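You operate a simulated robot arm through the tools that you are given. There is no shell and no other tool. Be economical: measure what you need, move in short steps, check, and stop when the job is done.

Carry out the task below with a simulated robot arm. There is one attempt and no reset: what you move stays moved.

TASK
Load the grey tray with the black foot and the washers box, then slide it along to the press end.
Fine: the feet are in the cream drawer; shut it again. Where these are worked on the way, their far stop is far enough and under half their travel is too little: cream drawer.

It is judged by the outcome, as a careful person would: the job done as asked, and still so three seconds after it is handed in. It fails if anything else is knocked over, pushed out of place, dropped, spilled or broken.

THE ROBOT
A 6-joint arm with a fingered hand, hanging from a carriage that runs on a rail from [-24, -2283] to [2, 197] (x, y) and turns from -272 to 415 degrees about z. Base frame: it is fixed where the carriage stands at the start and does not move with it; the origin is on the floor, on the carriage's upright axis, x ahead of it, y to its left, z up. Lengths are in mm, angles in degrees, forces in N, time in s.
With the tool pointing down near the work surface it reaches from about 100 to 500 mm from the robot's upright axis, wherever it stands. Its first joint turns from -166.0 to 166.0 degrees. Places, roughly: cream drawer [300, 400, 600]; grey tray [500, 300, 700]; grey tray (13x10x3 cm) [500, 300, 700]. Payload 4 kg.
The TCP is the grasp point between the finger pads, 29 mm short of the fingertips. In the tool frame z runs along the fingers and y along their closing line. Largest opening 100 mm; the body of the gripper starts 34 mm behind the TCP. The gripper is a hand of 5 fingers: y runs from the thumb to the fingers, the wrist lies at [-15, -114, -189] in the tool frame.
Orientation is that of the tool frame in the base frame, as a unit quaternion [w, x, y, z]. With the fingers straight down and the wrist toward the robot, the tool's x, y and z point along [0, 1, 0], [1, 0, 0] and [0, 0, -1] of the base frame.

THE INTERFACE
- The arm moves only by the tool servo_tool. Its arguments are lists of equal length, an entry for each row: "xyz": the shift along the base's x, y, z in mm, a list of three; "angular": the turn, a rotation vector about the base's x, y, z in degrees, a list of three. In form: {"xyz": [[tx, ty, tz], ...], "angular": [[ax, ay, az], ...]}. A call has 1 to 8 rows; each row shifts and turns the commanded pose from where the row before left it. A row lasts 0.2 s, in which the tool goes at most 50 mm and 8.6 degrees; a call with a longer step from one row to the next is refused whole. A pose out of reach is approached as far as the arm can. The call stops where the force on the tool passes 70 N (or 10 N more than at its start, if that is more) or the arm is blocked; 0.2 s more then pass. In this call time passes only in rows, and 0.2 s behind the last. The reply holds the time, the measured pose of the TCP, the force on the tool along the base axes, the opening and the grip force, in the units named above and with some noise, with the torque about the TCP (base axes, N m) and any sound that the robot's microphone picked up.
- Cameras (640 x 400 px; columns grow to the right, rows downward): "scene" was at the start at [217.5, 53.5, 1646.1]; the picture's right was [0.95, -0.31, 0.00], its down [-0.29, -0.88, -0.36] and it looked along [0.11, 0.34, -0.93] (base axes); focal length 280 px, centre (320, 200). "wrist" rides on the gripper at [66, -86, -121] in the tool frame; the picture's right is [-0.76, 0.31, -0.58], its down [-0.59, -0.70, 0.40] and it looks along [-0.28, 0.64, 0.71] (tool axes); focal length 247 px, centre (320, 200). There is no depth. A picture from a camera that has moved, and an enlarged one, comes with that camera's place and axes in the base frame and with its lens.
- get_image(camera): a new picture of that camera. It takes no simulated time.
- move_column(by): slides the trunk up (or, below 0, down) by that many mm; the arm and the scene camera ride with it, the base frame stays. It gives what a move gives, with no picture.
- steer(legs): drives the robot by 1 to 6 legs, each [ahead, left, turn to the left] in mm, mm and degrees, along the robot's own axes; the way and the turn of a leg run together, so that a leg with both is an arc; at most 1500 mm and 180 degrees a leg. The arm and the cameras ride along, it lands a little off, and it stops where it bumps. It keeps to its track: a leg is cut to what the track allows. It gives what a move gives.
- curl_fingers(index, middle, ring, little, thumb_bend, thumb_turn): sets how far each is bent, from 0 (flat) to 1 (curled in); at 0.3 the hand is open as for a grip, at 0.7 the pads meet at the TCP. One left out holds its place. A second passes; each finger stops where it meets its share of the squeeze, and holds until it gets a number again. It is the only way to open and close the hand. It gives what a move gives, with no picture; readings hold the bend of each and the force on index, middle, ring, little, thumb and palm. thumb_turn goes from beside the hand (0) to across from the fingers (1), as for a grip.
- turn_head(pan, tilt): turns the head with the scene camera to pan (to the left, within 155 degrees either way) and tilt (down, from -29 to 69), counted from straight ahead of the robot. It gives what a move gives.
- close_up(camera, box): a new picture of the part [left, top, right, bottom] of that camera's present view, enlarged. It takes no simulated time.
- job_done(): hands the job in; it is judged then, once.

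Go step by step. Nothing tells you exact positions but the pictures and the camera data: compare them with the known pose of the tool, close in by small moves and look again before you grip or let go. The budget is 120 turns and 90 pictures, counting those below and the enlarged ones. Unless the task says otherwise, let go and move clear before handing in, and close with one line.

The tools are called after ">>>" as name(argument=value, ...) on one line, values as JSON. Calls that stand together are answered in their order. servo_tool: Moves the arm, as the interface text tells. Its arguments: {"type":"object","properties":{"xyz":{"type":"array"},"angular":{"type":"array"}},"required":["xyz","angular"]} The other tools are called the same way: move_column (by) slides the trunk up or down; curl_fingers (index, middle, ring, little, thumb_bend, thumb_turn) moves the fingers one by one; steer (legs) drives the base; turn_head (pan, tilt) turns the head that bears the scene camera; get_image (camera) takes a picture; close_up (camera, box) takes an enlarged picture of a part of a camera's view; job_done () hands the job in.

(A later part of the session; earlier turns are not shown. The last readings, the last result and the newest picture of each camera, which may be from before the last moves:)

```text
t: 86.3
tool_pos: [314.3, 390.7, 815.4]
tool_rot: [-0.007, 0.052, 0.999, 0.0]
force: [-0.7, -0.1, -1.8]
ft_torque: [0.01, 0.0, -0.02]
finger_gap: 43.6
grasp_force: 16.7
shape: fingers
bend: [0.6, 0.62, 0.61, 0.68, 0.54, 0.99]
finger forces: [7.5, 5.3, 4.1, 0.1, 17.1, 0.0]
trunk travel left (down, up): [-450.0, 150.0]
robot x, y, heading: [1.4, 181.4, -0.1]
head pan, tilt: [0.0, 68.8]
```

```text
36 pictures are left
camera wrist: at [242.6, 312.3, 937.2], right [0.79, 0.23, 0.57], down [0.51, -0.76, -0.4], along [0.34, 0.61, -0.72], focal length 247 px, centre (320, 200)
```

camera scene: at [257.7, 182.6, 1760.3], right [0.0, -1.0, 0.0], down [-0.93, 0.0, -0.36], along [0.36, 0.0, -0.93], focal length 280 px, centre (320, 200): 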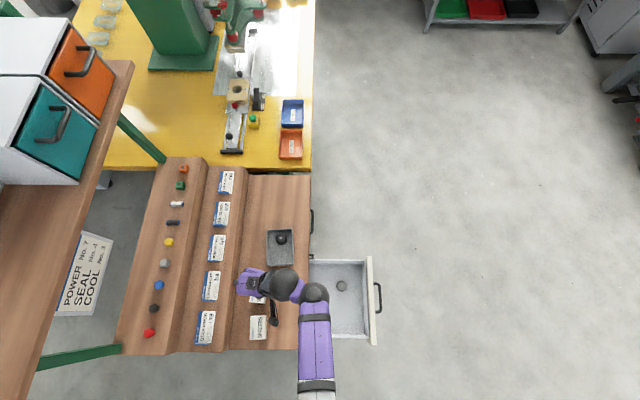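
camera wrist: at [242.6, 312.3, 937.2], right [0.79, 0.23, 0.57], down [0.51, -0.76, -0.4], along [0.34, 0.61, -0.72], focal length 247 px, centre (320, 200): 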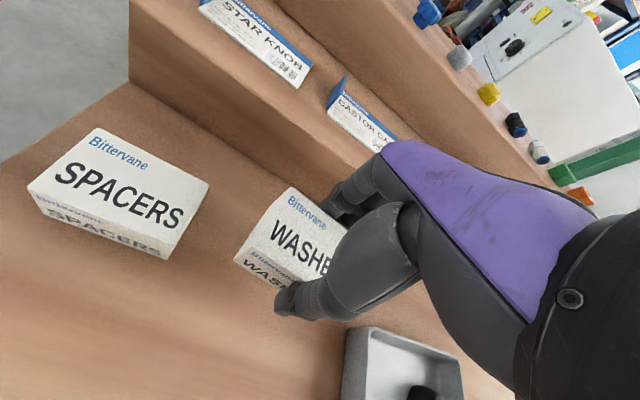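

The box is up. Raise more, then yaw it −84° over to the left half of the tray.

>>> move_column(by=45)

>>> servo_tool(xyz=[[11, -6, 0], [11, -6, 0], [11, -6, 0], [11, -6, 0], [11, -6, 0], [11, -6, 0], [11, -6, 0], [11, -6, 0]], angular=[[0, 0, -7.6], [0, 0, -7.6], [0, 0, -7.6], [0, 0, -7.6], [0, 0, -7.6], [0, 0, -7.6], [0, 0, -7.6], [0, 0, -7.6]])

>>> servo_tool(xyz=[[12, -6, 0], [12, -6, 0], [12, -6, 0], [0, 0, 0]], angular=[[0, 0, -7.6], [0, 0, -7.6], [0, 0, -7.6], [0, 0, 0]])

>>> get_image(camera="wrist")

>>> close_up(camera="scene", box=[180, 170, 380, 350])

```text
t: 87.2
tool_pos: [314.5, 391.9, 859.4]
tool_rot: [-0.006, 0.051, 0.999, -0.001]
force: [0.1, 0.7, -0.6]
ft_torque: [0.01, 0.02, 0.03]
finger_gap: 43.4
grasp_force: 16.9
shape: fingers
bend: [0.6, 0.62, 0.61, 0.68, 0.54, 0.99]
finger forces: [7.6, 5.3, 4.0, 0.1, 17.1, 0.0]
trunk travel left (down, up): [-495.0, 105.0]
robot x, y, heading: [2.3, 187.4, 0.1]
head pan, tilt: [0.0, 68.8]
```

```text
t: 89.0
tool_pos: [402.6, 343.8, 859.6]
tool_rot: [-0.006, 0.551, 0.834, 0.003]
force: [-0.5, -0.1, -0.8]
ft_torque: [0.0, -0.02, 0.02]
finger_gap: 43.5
grasp_force: 17.2
shape: fingers
bend: [0.6, 0.62, 0.62, 0.68, 0.54, 0.99]
finger forces: [7.5, 5.2, 4.1, 0.0, 17.0, 0.0]
trunk travel left (down, up): [-495.0, 105.0]
robot x, y, heading: [-3.0, 180.2, -0.2]
head pan, tilt: [0.0, 68.8]
```

```text
t: 90.0
tool_pos: [437.2, 326.9, 859.8]
tool_rot: [-0.006, 0.705, 0.709, 0.004]
force: [0.1, 0.1, -0.2]
ft_torque: [-0.01, 0.03, -0.05]
finger_gap: 43.5
grasp_force: 16.7
shape: fingers
bend: [0.6, 0.62, 0.62, 0.68, 0.54, 0.99]
finger forces: [7.6, 5.1, 4.2, 0.1, 17.1, 0.0]
trunk travel left (down, up): [-495.0, 105.0]
robot x, y, heading: [1.5, 180.5, -0.0]
head pan, tilt: [0.0, 68.8]
```

```text
35 pictures are left
camera wrist: at [352.3, 389.7, 982.0], right [0.31, -0.76, 0.57], down [-0.7, -0.59, -0.4], along [0.64, -0.27, -0.72], focal length 247 px, centre (320, 200)
```

wrist: 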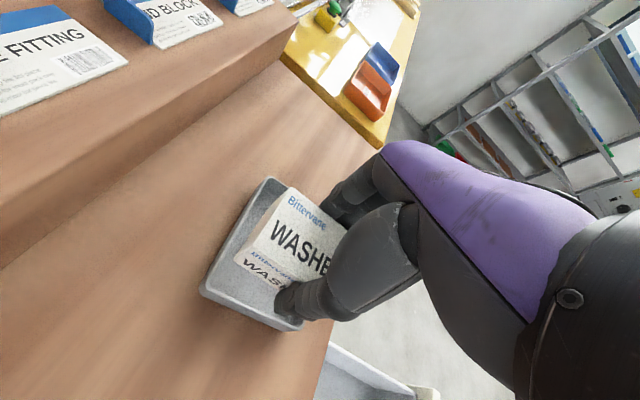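

```text
2.22 times, centred on (280, 260) of scene
camera zoom: at [257.7, 182.6, 1758.3], right [0.0, -1.0, 0.0], down [-0.93, 0.0, -0.36], along [0.36, 0.0, -0.93], focal length 623 px, centre (409, 67)
```

zoom: 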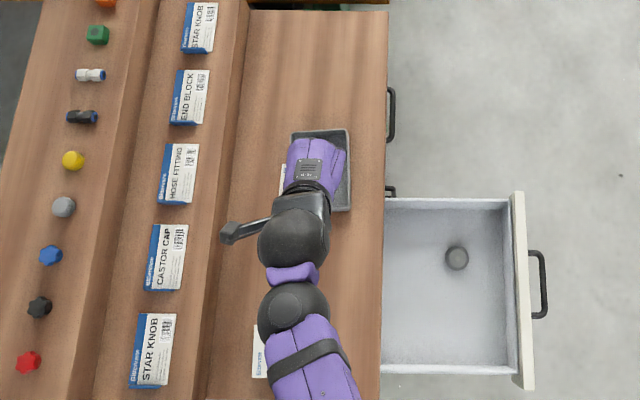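

>>> close_up(camera="wrist", box=[180, 150, 380, 350])

```text
2.00 times, centred on (280, 250) of wrist
camera zoom: at [352.3, 389.7, 982.0], right [0.31, -0.76, 0.57], down [-0.7, -0.59, -0.4], along [0.64, -0.27, -0.72], focal length 494 px, centre (400, 100)
```

zoom: 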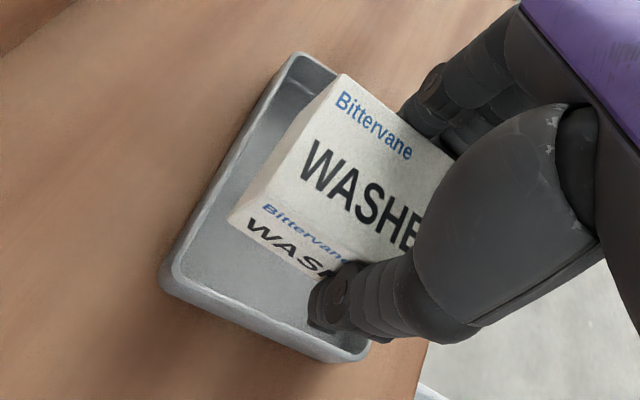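

The box sits about 6–8° off the tray's axis and a few mm too far back, so I'll correct yaw and y, then lower with the trunk.

>>> servo_tool(xyz=[[0, -3, 0], [1, -3, 0], [0, 0, 0]], angular=[[0, 0, 3.5], [0, 0, 3.5], [0, 0, 0]])

>>> move_column(by=-42)

>>> close_up(camera="wrist", box=[180, 130, 380, 330])

```text
t: 90.8
tool_pos: [439.8, 319.1, 860.0]
tool_rot: [-0.004, 0.66, 0.751, 0.003]
force: [0.1, 1.0, -0.6]
ft_torque: [-0.01, 0.0, 0.01]
finger_gap: 43.7
grasp_force: 16.8
shape: fingers
bend: [0.6, 0.62, 0.62, 0.68, 0.54, 0.99]
finger forces: [7.6, 5.0, 4.2, 0.0, 16.9, 0.1]
trunk travel left (down, up): [-495.0, 105.0]
robot x, y, heading: [1.1, 185.1, 0.3]
head pan, tilt: [0.0, 68.8]
```

```text
t: 91.7
tool_pos: [441.5, 319.5, 818.1]
tool_rot: [-0.005, 0.66, 0.752, 0.004]
force: [0.2, 0.4, -0.2]
ft_torque: [-0.01, 0.03, -0.01]
finger_gap: 43.6
grasp_force: 16.6
shape: fingers
bend: [0.6, 0.62, 0.62, 0.68, 0.54, 0.99]
finger forces: [7.6, 5.2, 4.1, 0.0, 17.0, 0.0]
trunk travel left (down, up): [-453.0, 147.0]
robot x, y, heading: [0.5, 181.1, -0.0]
head pan, tilt: [0.0, 68.8]
```

```text
2.00 times, centred on (280, 230) of wrist
camera zoom: at [346.9, 371.8, 940.0], right [0.4, -0.72, 0.57], down [-0.62, -0.67, -0.4], along [0.67, -0.19, -0.72], focal length 494 px, centre (400, 140)
```

zoom: 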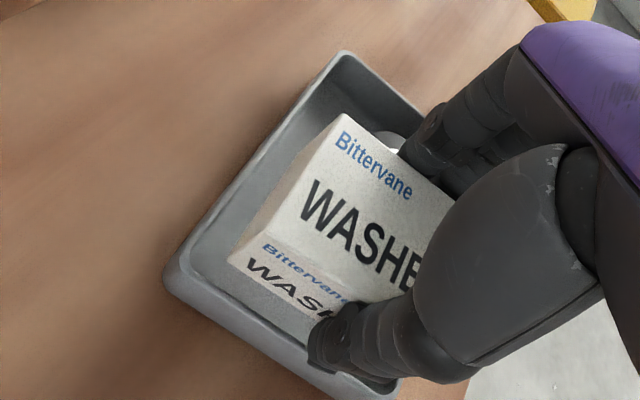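

Box now parallel with the tray and inside its walls in y. Nudge +4 mm in x, +2 in y and lower into the tray, watching the force.

>>> servo_tool(xyz=[[4, 2, 0], [0, 0, 0]], angular=[[0, 0, 0], [0, 0, 0]])

>>> move_column(by=-25)

>>> close_up(camera="wrist", box=[180, 130, 380, 330])

```text
t: 92.2
tool_pos: [443.3, 321.5, 817.4]
tool_rot: [-0.004, 0.659, 0.752, 0.003]
force: [0.3, -1.2, -1.2]
ft_torque: [0.0, 0.01, 0.02]
finger_gap: 43.6
grasp_force: 17.3
shape: fingers
bend: [0.6, 0.62, 0.62, 0.68, 0.54, 0.99]
finger forces: [7.6, 5.1, 4.2, 0.0, 17.0, 0.1]
trunk travel left (down, up): [-453.0, 147.0]
robot x, y, heading: [-1.7, 182.7, 0.1]
head pan, tilt: [0.0, 68.8]
```

```text
t: 93.0
tool_pos: [453.6, 326.4, 801.2]
tool_rot: [-0.001, 0.66, 0.751, 0.012]
force: [-0.9, 2.0, 57.3]
ft_torque: [-0.4, 3.08, -0.13]
finger_gap: 46.8
grasp_force: 35.9
shape: fingers
bend: [0.64, 0.65, 0.64, 0.68, 0.54, 1.0]
finger forces: [3.1, 2.3, 2.0, 0.0, 65.4, 0.0]
trunk travel left (down, up): [-428.0, 172.0]
robot x, y, heading: [0.4, 185.3, -0.1]
head pan, tilt: [0.0, 68.8]
```

```text
2.00 times, centred on (280, 230) of wrist
camera zoom: at [358.0, 377.5, 922.0], right [0.39, -0.72, 0.57], down [-0.62, -0.67, -0.42], along [0.68, -0.19, -0.71], focal length 494 px, centre (400, 140)
```

zoom: 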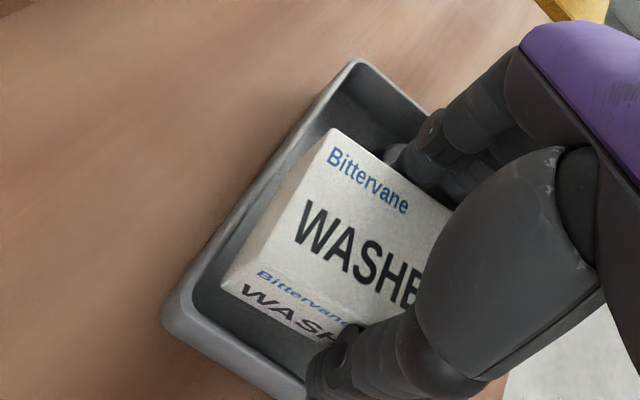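

The thumb landed on the tray's left rim. I'll raise, check the tray, and instead set the box in finger-side first with the hand tilted so the thumb stays above the rim.

>>> move_column(by=35)

>>> servo_tool(xyz=[[0, 0, 0], [0, 0, 0], [0, 0, 0]], angular=[[0, 6, 0], [0, 6, 0], [0, 5, 0]])

>>> get_image(camera="wrist")

>>> close_up(camera="scene", box=[240, 190, 340, 290])

```text
t: 93.8
tool_pos: [443.8, 321.4, 827.4]
tool_rot: [-0.005, 0.66, 0.751, 0.003]
force: [-0.5, 0.5, 0.1]
ft_torque: [-0.02, 0.0, -0.01]
finger_gap: 43.7
grasp_force: 15.8
shape: fingers
bend: [0.61, 0.63, 0.63, 0.68, 0.56, 0.99]
finger forces: [7.6, 4.8, 4.0, 0.1, 16.4, 0.0]
trunk travel left (down, up): [-463.0, 137.0]
robot x, y, heading: [3.6, 183.9, 0.1]
head pan, tilt: [0.0, 68.8]
```

```text
t: 94.5
tool_pos: [444.3, 321.8, 828.8]
tool_rot: [-0.116, 0.654, 0.742, -0.094]
force: [-0.2, -0.3, -0.7]
ft_torque: [0.0, 0.0, 0.0]
finger_gap: 43.7
grasp_force: 16.8
shape: fingers
bend: [0.61, 0.63, 0.63, 0.68, 0.56, 0.99]
finger forces: [7.8, 4.8, 4.1, 0.0, 16.2, 0.1]
trunk travel left (down, up): [-463.0, 137.0]
robot x, y, heading: [-2.2, 185.2, 0.1]
head pan, tilt: [0.0, 68.8]
```

```text
30 pictures are left
camera wrist: at [391.1, 374.1, 972.3], right [0.55, -0.72, 0.42], down [-0.71, -0.67, -0.2], along [0.43, -0.19, -0.88], focal length 247 px, centre (320, 200)
```

wrist: 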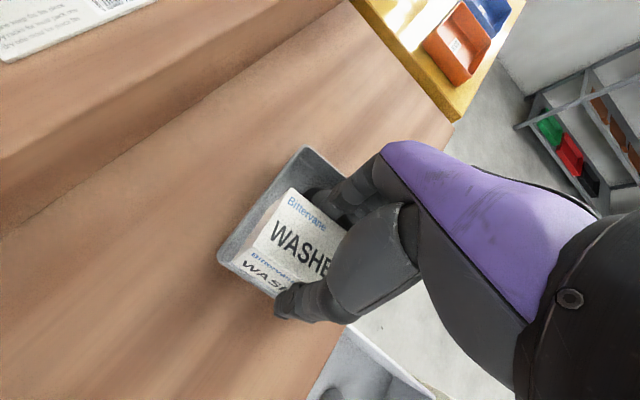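

```text
4.00 times, centred on (290, 240) of scene
camera zoom: at [257.7, 182.6, 1726.3], right [0.0, -1.0, 0.0], down [-0.93, 0.0, -0.36], along [0.36, 0.0, -0.93], focal length 1121 px, centre (440, 40)
```

zoom: 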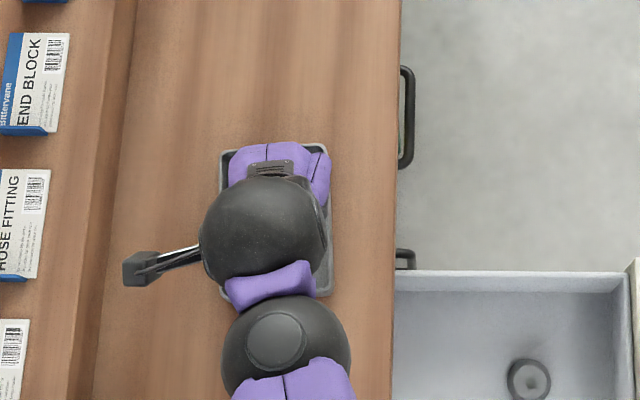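

Tray unchanged at x 398–529, y 275–373. Shift +13 mm in x and lower the tilted box, finger side first.

>>> servo_tool(xyz=[[7, 1, 0], [6, 1, 0], [0, 0, 0]], angular=[[0, 0, 0], [0, 0, 0], [0, 0, 0]])

>>> move_column(by=-36)

>>> close_up(camera="wrist", box=[180, 110, 400, 330])

```text
t: 95.3
tool_pos: [456.9, 324.8, 828.0]
tool_rot: [-0.116, 0.654, 0.742, -0.095]
force: [-0.1, 0.5, -0.6]
ft_torque: [0.01, 0.01, 0.02]
finger_gap: 43.7
grasp_force: 16.5
shape: fingers
bend: [0.61, 0.63, 0.63, 0.68, 0.56, 0.99]
finger forces: [7.7, 4.9, 4.0, 0.1, 16.3, 0.0]
trunk travel left (down, up): [-463.0, 137.0]
robot x, y, heading: [1.5, 186.6, -0.2]
head pan, tilt: [0.0, 68.8]
```

```text
t: 96.2
tool_pos: [456.5, 323.8, 791.4]
tool_rot: [-0.115, 0.653, 0.742, -0.094]
force: [0.3, 0.2, 1.6]
ft_torque: [-0.03, -0.06, -0.03]
finger_gap: 43.9
grasp_force: 17.9
shape: fingers
bend: [0.61, 0.63, 0.63, 0.68, 0.55, 0.99]
finger forces: [7.7, 6.8, 3.8, 0.0, 16.7, 0.0]
trunk travel left (down, up): [-427.0, 173.0]
robot x, y, heading: [2.9, 186.5, 0.3]
head pan, tilt: [0.0, 68.8]
```

```text
1.82 times, centred on (290, 220) of wrist
camera zoom: at [403.7, 376.5, 936.0], right [0.55, -0.72, 0.43], down [-0.71, -0.67, -0.2], along [0.43, -0.19, -0.88], focal length 449 px, centre (374, 164)
```

zoom: 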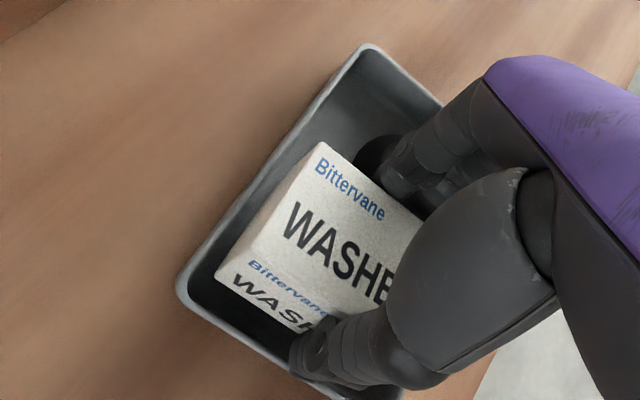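

Going in well; the thumb is just at the left rim. A few more mm.

>>> move_column(by=-5)

>>> close_up(camera="wrist", box=[180, 110, 400, 330])

```text
t: 96.7
tool_pos: [460.8, 324.7, 790.6]
tool_rot: [-0.114, 0.654, 0.743, -0.092]
force: [-5.5, -3.0, 31.0]
ft_torque: [-0.33, -0.55, -0.12]
finger_gap: 44.1
grasp_force: 39.8
shape: fingers
bend: [0.63, 0.65, 0.65, 0.68, 0.54, 0.98]
finger forces: [4.9, 49.0, 1.7, 0.0, 23.0, 0.0]
trunk travel left (down, up): [-422.0, 178.0]
robot x, y, heading: [4.8, 178.8, -0.2]
head pan, tilt: [0.0, 68.8]
```

```text
1.82 times, centred on (290, 220) of wrist
camera zoom: at [406.3, 376.8, 933.8], right [0.55, -0.72, 0.43], down [-0.71, -0.67, -0.21], along [0.44, -0.19, -0.88], focal length 449 px, centre (374, 164)
```

zoom: 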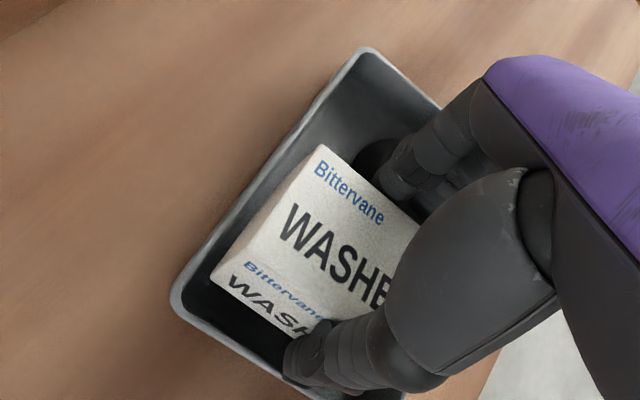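

The middle finger meets the foot's top. Back up 4 mm, shift −6 mm in x (the thumb passes above the rim) and lower again.

>>> move_column(by=6)

>>> servo_tool(xyz=[[-6, 0, 0], [0, 0, 0]], angular=[[0, 0, 0], [0, 0, 0]])

>>> move_column(by=-10)

```text
t: 97.2
tool_pos: [455.6, 324.6, 791.5]
tool_rot: [-0.117, 0.653, 0.742, -0.096]
force: [1.4, 0.0, 5.1]
ft_torque: [-0.05, -0.16, -0.01]
finger_gap: 43.8
grasp_force: 19.3
shape: fingers
bend: [0.61, 0.63, 0.64, 0.68, 0.54, 0.99]
finger forces: [7.6, 10.3, 3.6, 0.0, 16.7, 0.0]
trunk travel left (down, up): [-428.0, 172.0]
robot x, y, heading: [-0.1, 183.2, -0.2]
head pan, tilt: [0.0, 68.8]
```

```text
t: 97.8
tool_pos: [450.5, 324.3, 792.1]
tool_rot: [-0.117, 0.653, 0.742, -0.095]
force: [-0.4, -0.2, 0.0]
ft_torque: [0.0, -0.02, -0.02]
finger_gap: 43.7
grasp_force: 15.5
shape: fingers
bend: [0.61, 0.63, 0.63, 0.68, 0.54, 0.99]
finger forces: [7.8, 4.8, 3.8, 0.1, 16.3, 0.1]
trunk travel left (down, up): [-428.0, 172.0]
robot x, y, heading: [-2.0, 182.7, 0.0]
head pan, tilt: [0.0, 68.8]
```

```text
t: 98.4
tool_pos: [454.8, 324.5, 786.3]
tool_rot: [-0.113, 0.653, 0.743, -0.091]
force: [-2.6, -3.1, 28.8]
ft_torque: [-0.7, -0.03, -0.06]
finger_gap: 43.9
grasp_force: 32.6
shape: fingers
bend: [0.62, 0.64, 0.64, 0.71, 0.54, 0.99]
finger forces: [6.3, 17.7, 2.7, 13.9, 23.8, 0.0]
trunk travel left (down, up): [-418.0, 182.0]
robot x, y, heading: [5.8, 183.0, -0.2]
head pan, tilt: [0.0, 68.8]
```

Now near the floor. Ease up 2 mm and open the thumb in two stages so the box settles.

>>> move_column(by=2)

>>> curl_fingers(index=0.58, middle=0.59, ring=0.59, little=0.6, thumb_bend=0.45)

>>> get_image(camera="wrist")

```text
t: 98.9
tool_pos: [453.4, 323.2, 786.3]
tool_rot: [-0.114, 0.653, 0.743, -0.092]
force: [3.5, -0.4, 23.5]
ft_torque: [-0.74, -0.18, 0.08]
finger_gap: 43.8
grasp_force: 28.7
shape: fingers
bend: [0.61, 0.64, 0.64, 0.71, 0.54, 0.99]
finger forces: [7.4, 8.7, 3.5, 16.5, 21.2, 0.0]
trunk travel left (down, up): [-420.0, 180.0]
robot x, y, heading: [0.9, 184.1, -0.3]
head pan, tilt: [0.0, 68.8]
```

```text
t: 99.9
tool_pos: [454.2, 325.4, 787.9]
tool_rot: [-0.114, 0.654, 0.742, -0.093]
force: [1.5, -1.0, 30.5]
ft_torque: [-1.16, -0.2, -0.02]
finger_gap: 49.1
grasp_force: 15.3
shape: fingers
bend: [0.57, 0.59, 0.59, 0.72, 0.45, 0.99]
finger forces: [0.1, 0.5, 0.0, 26.8, 3.8, 0.0]
trunk travel left (down, up): [-420.0, 180.0]
robot x, y, heading: [-0.3, 183.6, -0.2]
head pan, tilt: [0.0, 68.8]
```

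```text
26 pictures are left
camera wrist: at [400.4, 376.8, 930.8], right [0.55, -0.72, 0.43], down [-0.71, -0.67, -0.21], along [0.43, -0.19, -0.88], focal length 247 px, centre (320, 200)
```

wrist: 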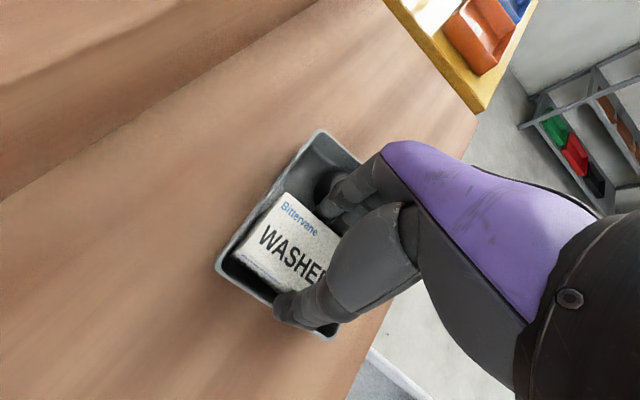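

The box has settled flat in the tray. Raise straight up.

>>> move_column(by=15)

>>> move_column(by=50)

>>> get_image(camera="wrist")

```text
t: 100.6
tool_pos: [448.0, 323.8, 798.9]
tool_rot: [-0.118, 0.653, 0.742, -0.096]
force: [0.8, 0.2, 0.3]
ft_torque: [0.02, 0.0, 0.01]
finger_gap: 48.6
grasp_force: 0.0
shape: fingers
bend: [0.57, 0.58, 0.59, 0.6, 0.45, 0.99]
finger forces: [0.0, 0.5, 0.0, 0.0, 0.4, 0.0]
trunk travel left (down, up): [-435.0, 165.0]
robot x, y, heading: [0.1, 181.6, -0.0]
head pan, tilt: [0.0, 68.8]
```

```text
t: 101.5
tool_pos: [451.0, 324.3, 849.8]
tool_rot: [-0.116, 0.654, 0.742, -0.094]
force: [0.4, -0.2, 0.1]
ft_torque: [0.01, -0.02, 0.02]
finger_gap: 48.5
grasp_force: 0.1
shape: fingers
bend: [0.57, 0.59, 0.59, 0.6, 0.45, 0.99]
finger forces: [0.0, 0.0, 0.1, 0.1, 0.0, 0.0]
trunk travel left (down, up): [-485.0, 115.0]
robot x, y, heading: [1.7, 184.9, -0.0]
head pan, tilt: [0.0, 68.8]
```

```text
25 pictures are left
camera wrist: at [397.5, 376.5, 994.4], right [0.55, -0.72, 0.43], down [-0.71, -0.67, -0.2], along [0.43, -0.19, -0.88], focal length 247 px, centre (320, 200)
```

wrist: 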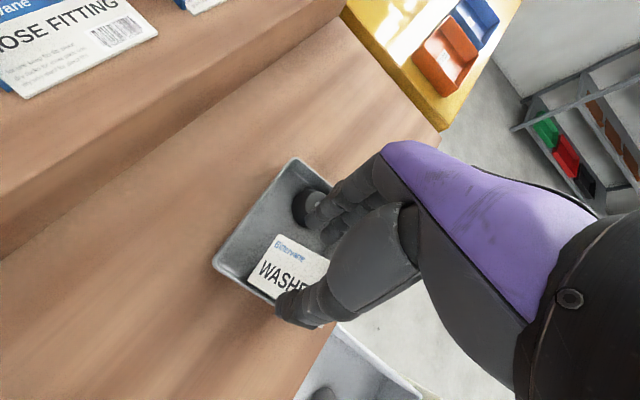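

Both items are in the tray. For the slide I'll close the hand, back the carriage a little for reach, and tilt the fingers forward (+x) behind the tray's left end.

>>> curl_fingers(index=0.7, middle=0.7, ring=0.7, little=0.7, thumb_bend=0.68)

>>> steer(legs=[[0, -95, 0]])

>>> servo_tool(xyz=[[-12, 12, 0], [-12, 12, 0], [-12, 12, 0], [-12, 12, 0], [-12, 12, 0], [-12, 12, 0], [-12, 12, 0], [-6, 10, 0]], angular=[[0, -7.75, -1], [0, -7.75, -1], [0, -7.75, -1], [0, -7.75, -1], [0, -7.75, -1], [0, -7.75, -1], [0, -7.75, -1], [0, -7.75, -1]])

>>> turn_head(pan=25, tilt=62)

>>> get_image(camera="scene")

```text
t: 102.5
tool_pos: [451.8, 324.4, 851.2]
tool_rot: [-0.115, 0.653, 0.742, -0.094]
force: [-0.6, 0.3, 0.5]
ft_torque: [-0.03, -0.01, 0.0]
finger_gap: 4.2
grasp_force: 0.0
shape: fingers
bend: [0.7, 0.7, 0.7, 0.7, 0.68, 1.0]
finger forces: [0.0, 0.0, 0.0, 0.0, 0.0, 0.0]
trunk travel left (down, up): [-485.0, 115.0]
robot x, y, heading: [5.6, 181.4, -0.1]
head pan, tilt: [0.0, 68.8]
```

```text
t: 103.6
tool_pos: [449.6, 229.9, 850.6]
tool_rot: [-0.115, 0.653, 0.743, -0.093]
force: [-0.5, 0.1, 0.2]
ft_torque: [-0.01, 0.01, 0.01]
finger_gap: 4.3
grasp_force: 0.1
shape: fingers
bend: [0.7, 0.7, 0.7, 0.7, 0.68, 1.0]
finger forces: [0.1, 0.0, 0.0, 0.1, 0.0, 0.0]
trunk travel left (down, up): [-485.0, 115.0]
robot x, y, heading: [-0.2, 85.7, -0.1]
head pan, tilt: [0.0, 68.8]
```

```text
t: 105.4
tool_pos: [357.3, 315.1, 884.7]
tool_rot: [0.278, 0.656, 0.65, 0.264]
force: [0.4, 0.7, -0.1]
ft_torque: [0.03, 0.02, -0.02]
finger_gap: 4.6
grasp_force: 0.0
shape: fingers
bend: [0.7, 0.7, 0.7, 0.7, 0.68, 1.0]
finger forces: [0.0, 0.1, 0.0, 0.0, 0.0, 0.0]
out of reach, approached as far as the arm can: row 8
trunk travel left (down, up): [-485.0, 115.0]
robot x, y, heading: [1.8, 85.8, -0.1]
head pan, tilt: [0.0, 68.8]
```

```text
t: 106.3
tool_pos: [356.7, 314.3, 883.6]
tool_rot: [0.277, 0.657, 0.65, 0.263]
force: [0.8, 0.1, -0.3]
ft_torque: [0.03, 0.0, 0.02]
finger_gap: 4.1
grasp_force: 0.0
shape: fingers
bend: [0.7, 0.7, 0.7, 0.7, 0.68, 1.0]
finger forces: [0.0, 0.0, 0.1, 0.0, 0.0, 0.0]
trunk travel left (down, up): [-485.0, 115.0]
robot x, y, heading: [2.0, 85.4, 0.3]
head pan, tilt: [25.0, 62.0]
```

```text
24 pictures are left
camera scene: at [259.1, 115.0, 1755.4], right [0.42, -0.91, 0.0], down [-0.8, -0.37, -0.47], along [0.43, 0.2, -0.88], focal length 280 px, centre (320, 200)
```

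scene: 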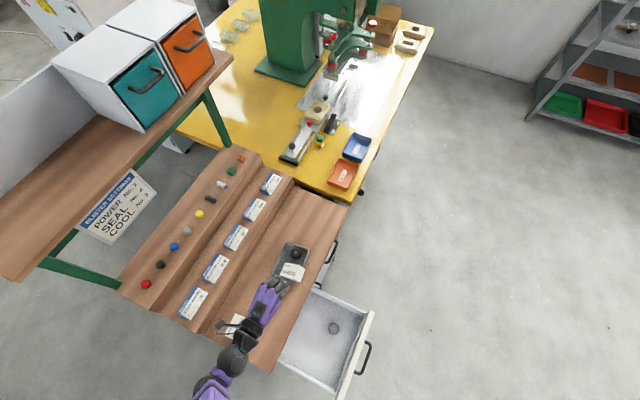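

The hand is behind the tray. I'll ease the tilt to about 25° so the camera bracket clears the SPACERS box, then lower.

>>> servo_tool(xyz=[[0, 4, -5], [0, 3, -5], [0, 3, -4], [0, 0, 0]], angular=[[0, 6.7, 0], [0, 6.7, 0], [0, 6.7, 0], [0, 0, 0]])

>>> move_column(by=-70)

>>> get_image(camera="wrist")

>>> close_up(camera="scene", box=[180, 190, 380, 380])

```text
t: 107.3
tool_pos: [354.6, 325.8, 870.3]
tool_rot: [0.159, 0.692, 0.689, 0.144]
force: [-0.5, 0.1, -0.1]
ft_torque: [-0.03, 0.03, -0.01]
finger_gap: 4.0
grasp_force: 0.1
shape: fingers
bend: [0.7, 0.7, 0.7, 0.7, 0.68, 1.0]
finger forces: [0.0, 0.0, 0.0, 0.0, 0.0, 0.0]
trunk travel left (down, up): [-485.0, 115.0]
robot x, y, heading: [-1.5, 86.6, 0.1]
head pan, tilt: [25.0, 62.0]
```

```text
t: 108.4
tool_pos: [354.2, 325.3, 799.9]
tool_rot: [0.159, 0.692, 0.689, 0.145]
force: [0.4, 0.3, -0.3]
ft_torque: [-0.01, 0.03, -0.02]
finger_gap: 4.2
grasp_force: 0.1
shape: fingers
bend: [0.7, 0.7, 0.7, 0.7, 0.68, 1.0]
finger forces: [0.0, 0.0, 0.1, 0.1, 0.0, 0.0]
trunk travel left (down, up): [-415.0, 185.0]
robot x, y, heading: [0.1, 91.0, 0.0]
head pan, tilt: [25.0, 62.0]
```

```text
23 pictures are left
camera wrist: at [226.6, 393.9, 872.9], right [0.03, -0.74, 0.67], down [-0.48, -0.6, -0.65], along [0.88, -0.3, -0.37], focal length 247 px, centre (320, 200)
```

wrist: 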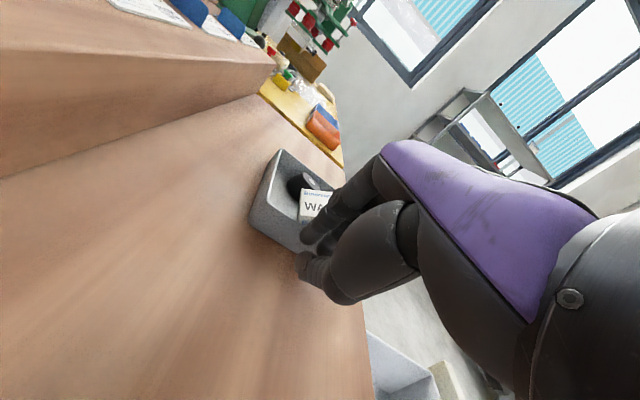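

```text
2.11 times, centred on (280, 285) of scene
camera zoom: at [259.1, 115.1, 1685.4], right [0.42, -0.91, 0.0], down [-0.8, -0.37, -0.47], along [0.43, 0.2, -0.88], focal length 590 px, centre (404, 21)
```

zoom: 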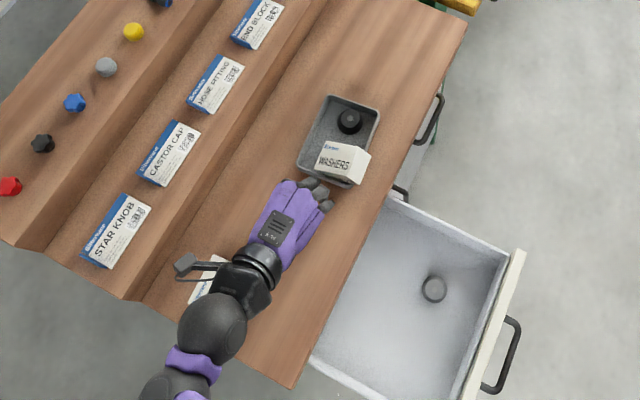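

The washers box may be sitting on the tray's front rim rather than flat. I'll look closer.

>>> close_up(camera="scene", box=[265, 225, 325, 275])

>>> close_up(camera="wrist", box=[240, 130, 360, 260])

```text
8.00 times, centred on (295, 250) of scene
camera zoom: at [259.1, 115.1, 1685.4], right [0.42, -0.91, 0.0], down [-0.8, -0.37, -0.47], along [0.43, 0.2, -0.88], focal length 2242 px, centre (520, -200)
```

zoom: 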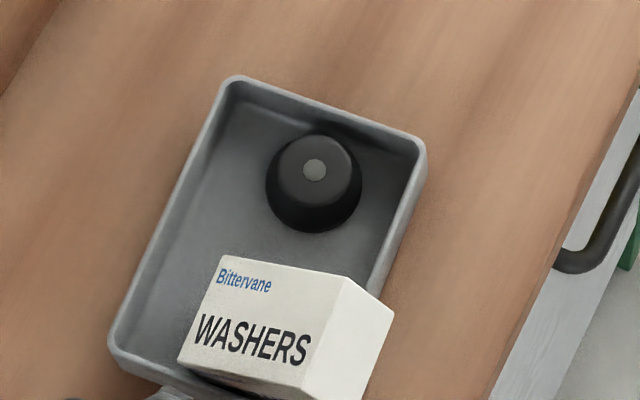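

```text
3.08 times, centred on (300, 195) of wrist
camera zoom: at [226.6, 393.9, 872.9], right [0.03, -0.74, 0.67], down [-0.48, -0.6, -0.65], along [0.88, -0.3, -0.37], focal length 760 px, centre (382, 215)
```

zoom: 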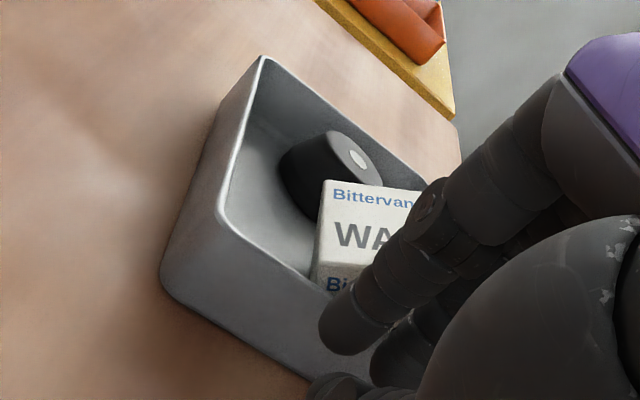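

The box is tipped, with its front end propped on the tray's front rim (about 25 mm too far forward). I'll bring the closed fingers round to the front and nudge it +y so it drops in.

>>> move_column(by=40)

>>> servo_tool(xyz=[[0, -30, 0], [0, -30, 0], [0, -30, 0], [0, -25, 0], [20, 0, 0], [20, 0, 0], [20, 0, 0], [20, 0, 0]], angular=[[0, 0, 0], [0, 0, 0], [0, 0, 0], [0, 0, 0], [0, 6.2, 0], [0, 6.2, 0], [0, 6.2, 0], [0, 6.2, 0]])

>>> servo_tool(xyz=[[0, 0, -15], [0, 0, -20], [0, 0, 0]], angular=[[0, 0, 0], [0, 0, 0], [0, 0, 0]])

>>> get_image(camera="wrist")

>>> close_up(camera="scene", box=[240, 200, 360, 310])

```text
t: 109.2
tool_pos: [354.1, 327.8, 840.4]
tool_rot: [0.158, 0.692, 0.69, 0.144]
force: [0.7, 0.3, 0.4]
ft_torque: [0.02, 0.01, -0.03]
finger_gap: 4.4
grasp_force: 0.0
shape: fingers
bend: [0.7, 0.7, 0.7, 0.7, 0.68, 1.0]
finger forces: [0.0, 0.1, 0.0, 0.1, 0.0, 0.0]
trunk travel left (down, up): [-455.0, 145.0]
robot x, y, heading: [-2.1, 86.9, 0.2]
head pan, tilt: [25.0, 62.0]
```

```text
t: 111.0
tool_pos: [434.8, 211.2, 839.0]
tool_rot: [0.007, 0.707, 0.708, -0.007]
force: [-1.7, -0.5, -0.4]
ft_torque: [-0.01, -0.03, -0.02]
finger_gap: 4.4
grasp_force: 0.0
shape: fingers
bend: [0.7, 0.7, 0.7, 0.7, 0.68, 1.0]
finger forces: [0.0, 0.0, 0.0, 0.0, 0.0, 0.1]
trunk travel left (down, up): [-455.0, 145.0]
robot x, y, heading: [0.2, 85.9, 0.0]
head pan, tilt: [25.0, 62.0]
```

```text
t: 111.8
tool_pos: [434.8, 210.7, 802.9]
tool_rot: [0.006, 0.707, 0.707, -0.007]
force: [0.4, 0.6, 0.7]
ft_torque: [0.02, -0.01, -0.02]
finger_gap: 4.0
grasp_force: 0.1
shape: fingers
bend: [0.7, 0.7, 0.7, 0.7, 0.68, 1.0]
finger forces: [0.0, 0.0, 0.1, 0.0, 0.1, 0.0]
trunk travel left (down, up): [-455.0, 145.0]
robot x, y, heading: [3.8, 85.0, 0.1]
head pan, tilt: [25.0, 62.0]
```

```text
19 pictures are left
camera wrist: at [348.9, 279.0, 923.0], right [0.31, -0.74, 0.59], down [-0.7, -0.6, -0.39], along [0.64, -0.3, -0.71], focal length 247 px, centre (320, 200)
```

wrist: 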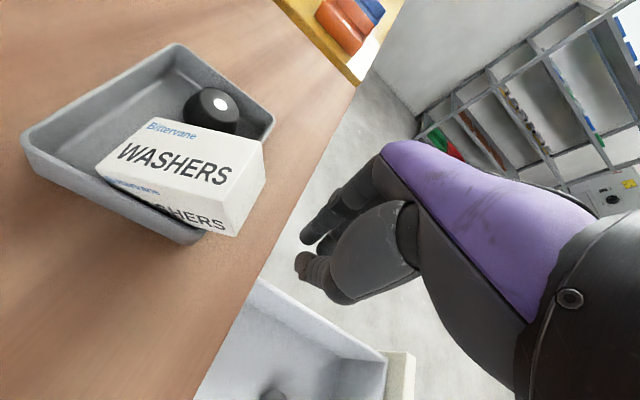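

```text
3.64 times, centred on (300, 255) of scene
camera zoom: at [259.1, 115.1, 1725.4], right [0.42, -0.91, 0.0], down [-0.8, -0.37, -0.47], along [0.43, 0.2, -0.88], focal length 1019 px, centre (393, 0)
```

zoom: 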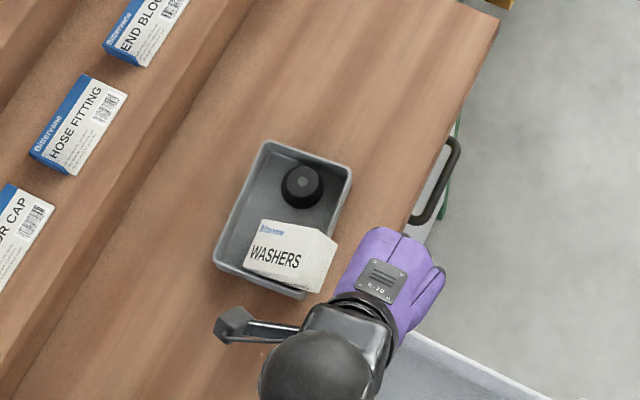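

Clear view: fingers are in front of the box's raised end. Push +y gently.

>>> servo_tool(xyz=[[0, 10, -2], [0, 10, 0], [0, 8, 0], [0, 6, 0], [0, 6, 0], [0, 6, 0], [0, 0, 0]], angular=[[0, 0, 0], [0, 0, 0], [0, 0, 0], [0, 0, 0], [0, 0, 0], [0, 0, 0], [0, 0, 0]])

>>> get_image(camera="wrist")

```text
t: 113.4
tool_pos: [433.0, 256.7, 804.9]
tool_rot: [0.008, 0.706, 0.708, -0.007]
force: [0.6, 0.5, 0.1]
ft_torque: [-0.01, 0.01, 0.02]
finger_gap: 4.3
grasp_force: 0.0
shape: fingers
bend: [0.7, 0.7, 0.7, 0.7, 0.68, 1.0]
finger forces: [0.1, 0.1, 0.1, 0.0, 0.0, 0.1]
trunk travel left (down, up): [-455.0, 145.0]
robot x, y, heading: [3.8, 84.6, -0.1]
head pan, tilt: [25.0, 62.0]
```

```text
17 pictures are left
camera wrist: at [348.4, 325.1, 923.4], right [0.31, -0.74, 0.59], down [-0.7, -0.6, -0.39], along [0.64, -0.3, -0.71], focal length 247 px, centre (320, 200)
```

wrist: 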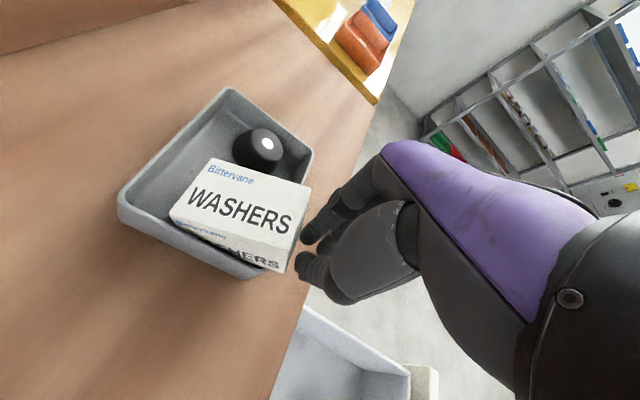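

Nearly in contact. Continue another ~24 mm.

>>> servo_tool(xyz=[[0, 6, -2], [0, 6, 0], [0, 6, 0], [0, 5, 0], [0, 0, 0]], angular=[[0, 0, 0], [0, 0, 0], [0, 0, 0], [0, 0, 0], [0, 0, 0]])

>>> get_image(camera="wrist")

```text
t: 114.6
tool_pos: [435.0, 280.3, 801.3]
tool_rot: [0.007, 0.707, 0.707, -0.007]
force: [0.0, 0.1, -0.2]
ft_torque: [-0.01, -0.02, -0.01]
finger_gap: 4.3
grasp_force: 0.0
shape: fingers
bend: [0.7, 0.7, 0.7, 0.7, 0.68, 1.0]
finger forces: [0.2, 0.1, 0.0, 0.0, 0.0, 0.1]
trunk travel left (down, up): [-455.0, 145.0]
robot x, y, heading: [2.1, 88.5, 0.0]
head pan, tilt: [25.0, 62.0]
```

```text
16 pictures are left
camera wrist: at [348.9, 348.3, 921.1], right [0.31, -0.74, 0.59], down [-0.7, -0.6, -0.39], along [0.64, -0.3, -0.71], focal length 247 px, centre (320, 200)
```

wrist: 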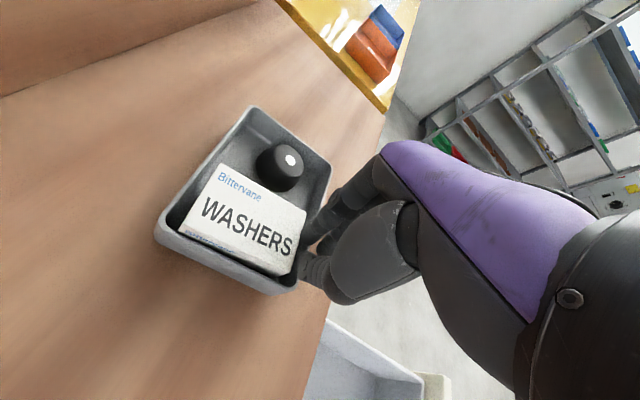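

The box has slid in nicely and is nearly flat. A little more, then back off and lift.

>>> servo_tool(xyz=[[0, 5, 0], [0, 5, 0], [0, 0, 0], [0, -12, 0], [0, -10, 20], [0, 0, 25]], angular=[[0, 0, 0], [0, 0, 0], [0, 0, 0], [0, 0, 0], [0, 0, 0], [0, 0, 0]])

>>> close_up(camera="wrist", box=[120, 80, 360, 320])

```text
t: 116.0
tool_pos: [434.3, 268.7, 847.8]
tool_rot: [0.007, 0.707, 0.707, -0.008]
force: [-0.6, -0.1, 0.0]
ft_torque: [-0.03, 0.02, 0.0]
finger_gap: 4.0
grasp_force: 0.0
shape: fingers
bend: [0.7, 0.7, 0.7, 0.7, 0.68, 1.0]
finger forces: [0.1, 0.0, 0.0, 0.0, 0.0, 0.1]
trunk travel left (down, up): [-455.0, 145.0]
robot x, y, heading: [-1.4, 84.6, 0.2]
head pan, tilt: [25.0, 62.0]
```

```text
1.67 times, centred on (240, 200) of wrist
camera zoom: at [348.1, 336.3, 967.4], right [0.31, -0.74, 0.59], down [-0.7, -0.6, -0.39], along [0.64, -0.3, -0.71], focal length 412 px, centre (453, 200)
```

zoom: 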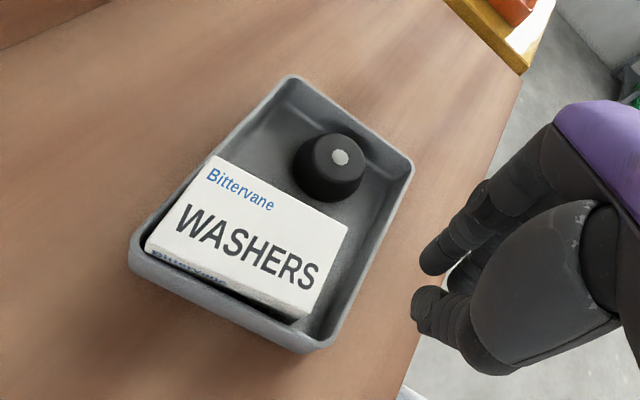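

The box now lies in the tray beside the foot. Go back behind the tray's left end with the forward tilt and lower.

>>> servo_tool(xyz=[[-20, 0, 0], [-20, 0, 0], [-20, 0, 0], [-20, 0, 0], [0, 20, 0], [0, 20, 0], [0, 17, 0], [0, 0, 0]], angular=[[0, -6, 0], [0, -6, 0], [0, -6, 0], [0, -6, 0], [0, 0, 0], [0, 0, 0], [0, 0, 0], [0, 0, 0]])

>>> move_column(by=-72)

>>> get_image(camera="wrist")

```text
t: 117.8
tool_pos: [355.9, 325.1, 846.6]
tool_rot: [0.154, 0.693, 0.69, 0.14]
force: [0.1, 0.1, 0.7]
ft_torque: [0.01, 0.03, 0.0]
finger_gap: 4.1
grasp_force: 0.0
shape: fingers
bend: [0.7, 0.7, 0.7, 0.7, 0.68, 1.0]
finger forces: [0.0, 0.0, 0.0, 0.0, 0.1, 0.1]
trunk travel left (down, up): [-455.0, 145.0]
robot x, y, heading: [2.8, 86.5, 0.5]
head pan, tilt: [25.0, 62.0]
```

```text
t: 118.9
tool_pos: [354.6, 326.6, 774.7]
tool_rot: [0.154, 0.693, 0.691, 0.14]
force: [-0.2, 0.2, 0.2]
ft_torque: [0.01, -0.01, 0.0]
finger_gap: 3.5
grasp_force: 0.2
shape: fingers
bend: [0.7, 0.7, 0.7, 0.7, 0.68, 1.0]
finger forces: [0.0, 0.1, 0.0, 0.0, 0.1, 0.0]
trunk travel left (down, up): [-383.0, 217.0]
robot x, y, heading: [2.3, 85.6, 0.1]
head pan, tilt: [25.0, 62.0]
```

```text
14 pictures are left
camera wrist: at [227.7, 393.4, 848.3], right [0.04, -0.74, 0.67], down [-0.48, -0.6, -0.64], along [0.87, -0.3, -0.38], focal length 247 px, centre (320, 200)
```

wrist: 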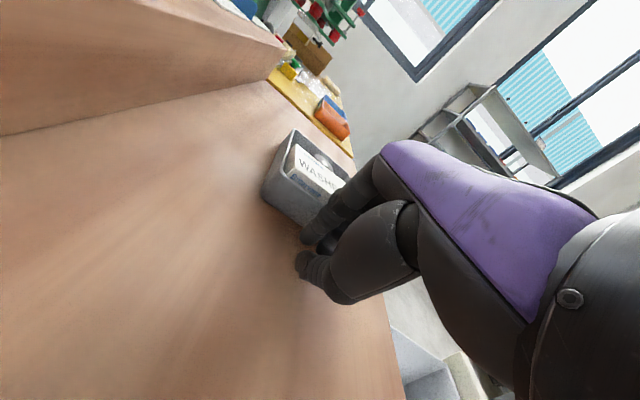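

Fingers are behind the tray. Centre in y and push +x smoothly, checking midway.

>>> servo_tool(xyz=[[0, 7, 0], [12, 0, 0], [12, 0, 0], [14, 0, 0], [14, 0, 0], [14, 0, 0], [14, 0, 0], [14, 0, 0]], angular=[[0, 0, 0], [0, 0, 0], [0, 0, 0], [0, 0, 0], [0, 0, 0], [0, 0, 0], [0, 0, 0], [0, 0, 0]])

>>> close_up(camera="scene", box=[220, 170, 380, 310])

```text
t: 120.7
tool_pos: [447.7, 333.4, 774.3]
tool_rot: [0.154, 0.693, 0.69, 0.14]
force: [-0.4, 0.5, -0.4]
ft_torque: [-0.03, -0.03, -0.01]
finger_gap: 3.9
grasp_force: 0.0
shape: fingers
bend: [0.7, 0.7, 0.7, 0.7, 0.68, 1.0]
finger forces: [0.1, 0.0, 0.0, 0.1, 0.0, 0.1]
trunk travel left (down, up): [-383.0, 217.0]
robot x, y, heading: [2.5, 89.6, -0.1]
head pan, tilt: [25.0, 62.0]
```

```text
2.86 times, centred on (300, 240) of scene
camera zoom: at [259.1, 115.1, 1653.4], right [0.42, -0.91, 0.0], down [-0.8, -0.37, -0.47], along [0.43, 0.2, -0.88], focal length 801 px, centre (377, 86)
```

zoom: 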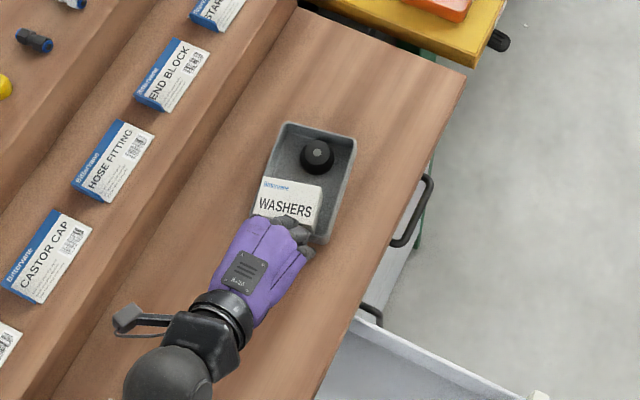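

The tray slides but has turned about 9° counter-clockwise because I pushed too far forward. I'll back off, shift the contact +y and continue so it straightens.

>>> servo_tool(xyz=[[-10, 0, 0], [0, 15, 0], [0, 15, 0], [10, 0, 0], [12, 0, 0], [12, 0, 0], [12, 0, 0], [0, 0, 0]], angular=[[0, 0, 0], [0, 0, 0], [0, 0, 0], [0, 0, 0], [0, 0, 0], [0, 0, 0], [0, 0, 0], [0, 0, 0]])

>>> close_up(camera="scene", box=[220, 170, 380, 310])

```text
t: 122.5
tool_pos: [483.6, 362.3, 773.2]
tool_rot: [0.155, 0.694, 0.69, 0.139]
force: [-0.7, 0.1, -0.8]
ft_torque: [-0.01, 0.0, -0.04]
finger_gap: 3.9
grasp_force: 0.1
shape: fingers
bend: [0.7, 0.7, 0.7, 0.7, 0.68, 1.0]
finger forces: [0.1, 0.4, 0.1, 0.0, 0.0, 0.1]
trunk travel left (down, up): [-383.0, 217.0]
robot x, y, heading: [-0.1, 84.0, -0.0]
head pan, tilt: [25.0, 62.0]
```

```text
2.86 times, centred on (300, 240) of scene
camera zoom: at [259.1, 115.1, 1653.4], right [0.42, -0.91, 0.0], down [-0.8, -0.37, -0.47], along [0.43, 0.2, -0.88], focal length 801 px, centre (377, 86)
```

zoom: 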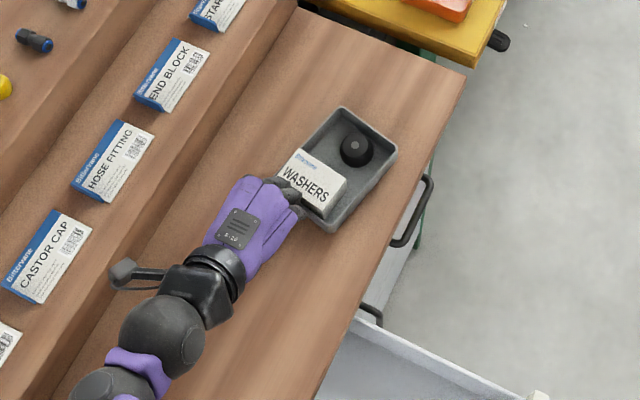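

Overcorrected to about −12°. I'll bend the middle and ring fingers back so index and little make a stable two-point contact, recentre and push again.

>>> servo_tool(xyz=[[-15, 0, 0], [-15, 0, 0], [-5, -11, 0], [0, -11, 0], [0, 0, 0]], angular=[[0, 0, 0], [0, 0, 0], [0, 0, 0], [0, 0, 0], [0, 0, 0]])

>>> curl_fingers(index=0.7, middle=0.9, ring=0.9, little=0.6, thumb_bend=0.68)

>>> servo_tool(xyz=[[12, 0, 0], [12, 0, 0], [10, 0, 0], [10, 0, 0], [10, 0, 0], [10, 0, 0], [0, 0, 0]], angular=[[0, 0, 0], [0, 0, 0], [0, 0, 0], [0, 0, 0], [0, 0, 0], [0, 0, 0], [0, 0, 0]])

>>> close_up(camera="scene", box=[220, 150, 380, 290])

```text
t: 123.7
tool_pos: [449.6, 339.9, 772.5]
tool_rot: [0.154, 0.694, 0.69, 0.139]
force: [0.3, 0.0, 0.6]
ft_torque: [0.02, 0.0, 0.0]
finger_gap: 2.9
grasp_force: 0.4
shape: fingers
bend: [0.7, 0.7, 0.7, 0.7, 0.68, 1.0]
finger forces: [0.0, 0.0, 0.1, 0.0, 1.1, 0.0]
trunk travel left (down, up): [-383.0, 217.0]
robot x, y, heading: [-0.4, 88.0, -0.1]
head pan, tilt: [25.0, 62.0]
```

```text
t: 124.7
tool_pos: [450.7, 340.1, 773.2]
tool_rot: [0.154, 0.693, 0.69, 0.14]
force: [-0.2, -1.2, 3.5]
ft_torque: [-0.04, -0.02, -0.02]
finger_gap: 3.1
grasp_force: 1.3
shape: fingers
bend: [0.7, 0.88, 0.9, 0.6, 0.68, 1.0]
finger forces: [0.1, 0.0, 0.0, 0.0, 3.1, 0.0]
trunk travel left (down, up): [-383.0, 217.0]
robot x, y, heading: [1.3, 86.7, 0.2]
head pan, tilt: [25.0, 62.0]
```

```text
t: 126.3
tool_pos: [514.1, 341.7, 773.9]
tool_rot: [0.155, 0.693, 0.69, 0.14]
force: [-0.2, 0.4, 0.9]
ft_torque: [0.02, 0.01, 0.03]
finger_gap: 3.3
grasp_force: 1.0
shape: fingers
bend: [0.7, 0.88, 0.9, 0.6, 0.68, 1.0]
finger forces: [0.0, 0.0, 0.1, 0.0, 1.4, 0.0]
trunk travel left (down, up): [-383.0, 217.0]
robot x, y, heading: [-3.0, 86.9, 0.2]
head pan, tilt: [25.0, 62.0]
```

```text
2.86 times, centred on (300, 220) of scene
camera zoom: at [259.2, 115.1, 1653.4], right [0.42, -0.91, 0.0], down [-0.8, -0.37, -0.47], along [0.43, 0.2, -0.88], focal length 801 px, centre (377, 143)
```

zoom: 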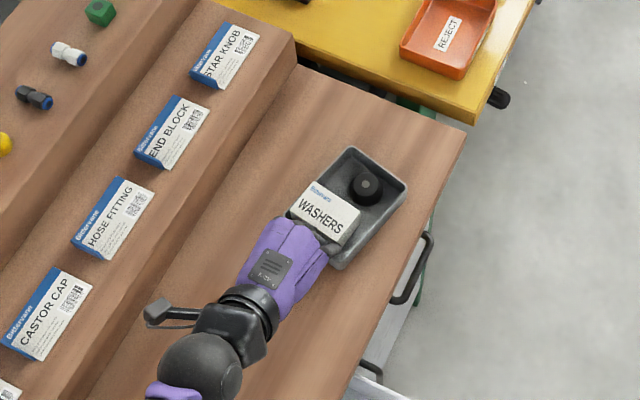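

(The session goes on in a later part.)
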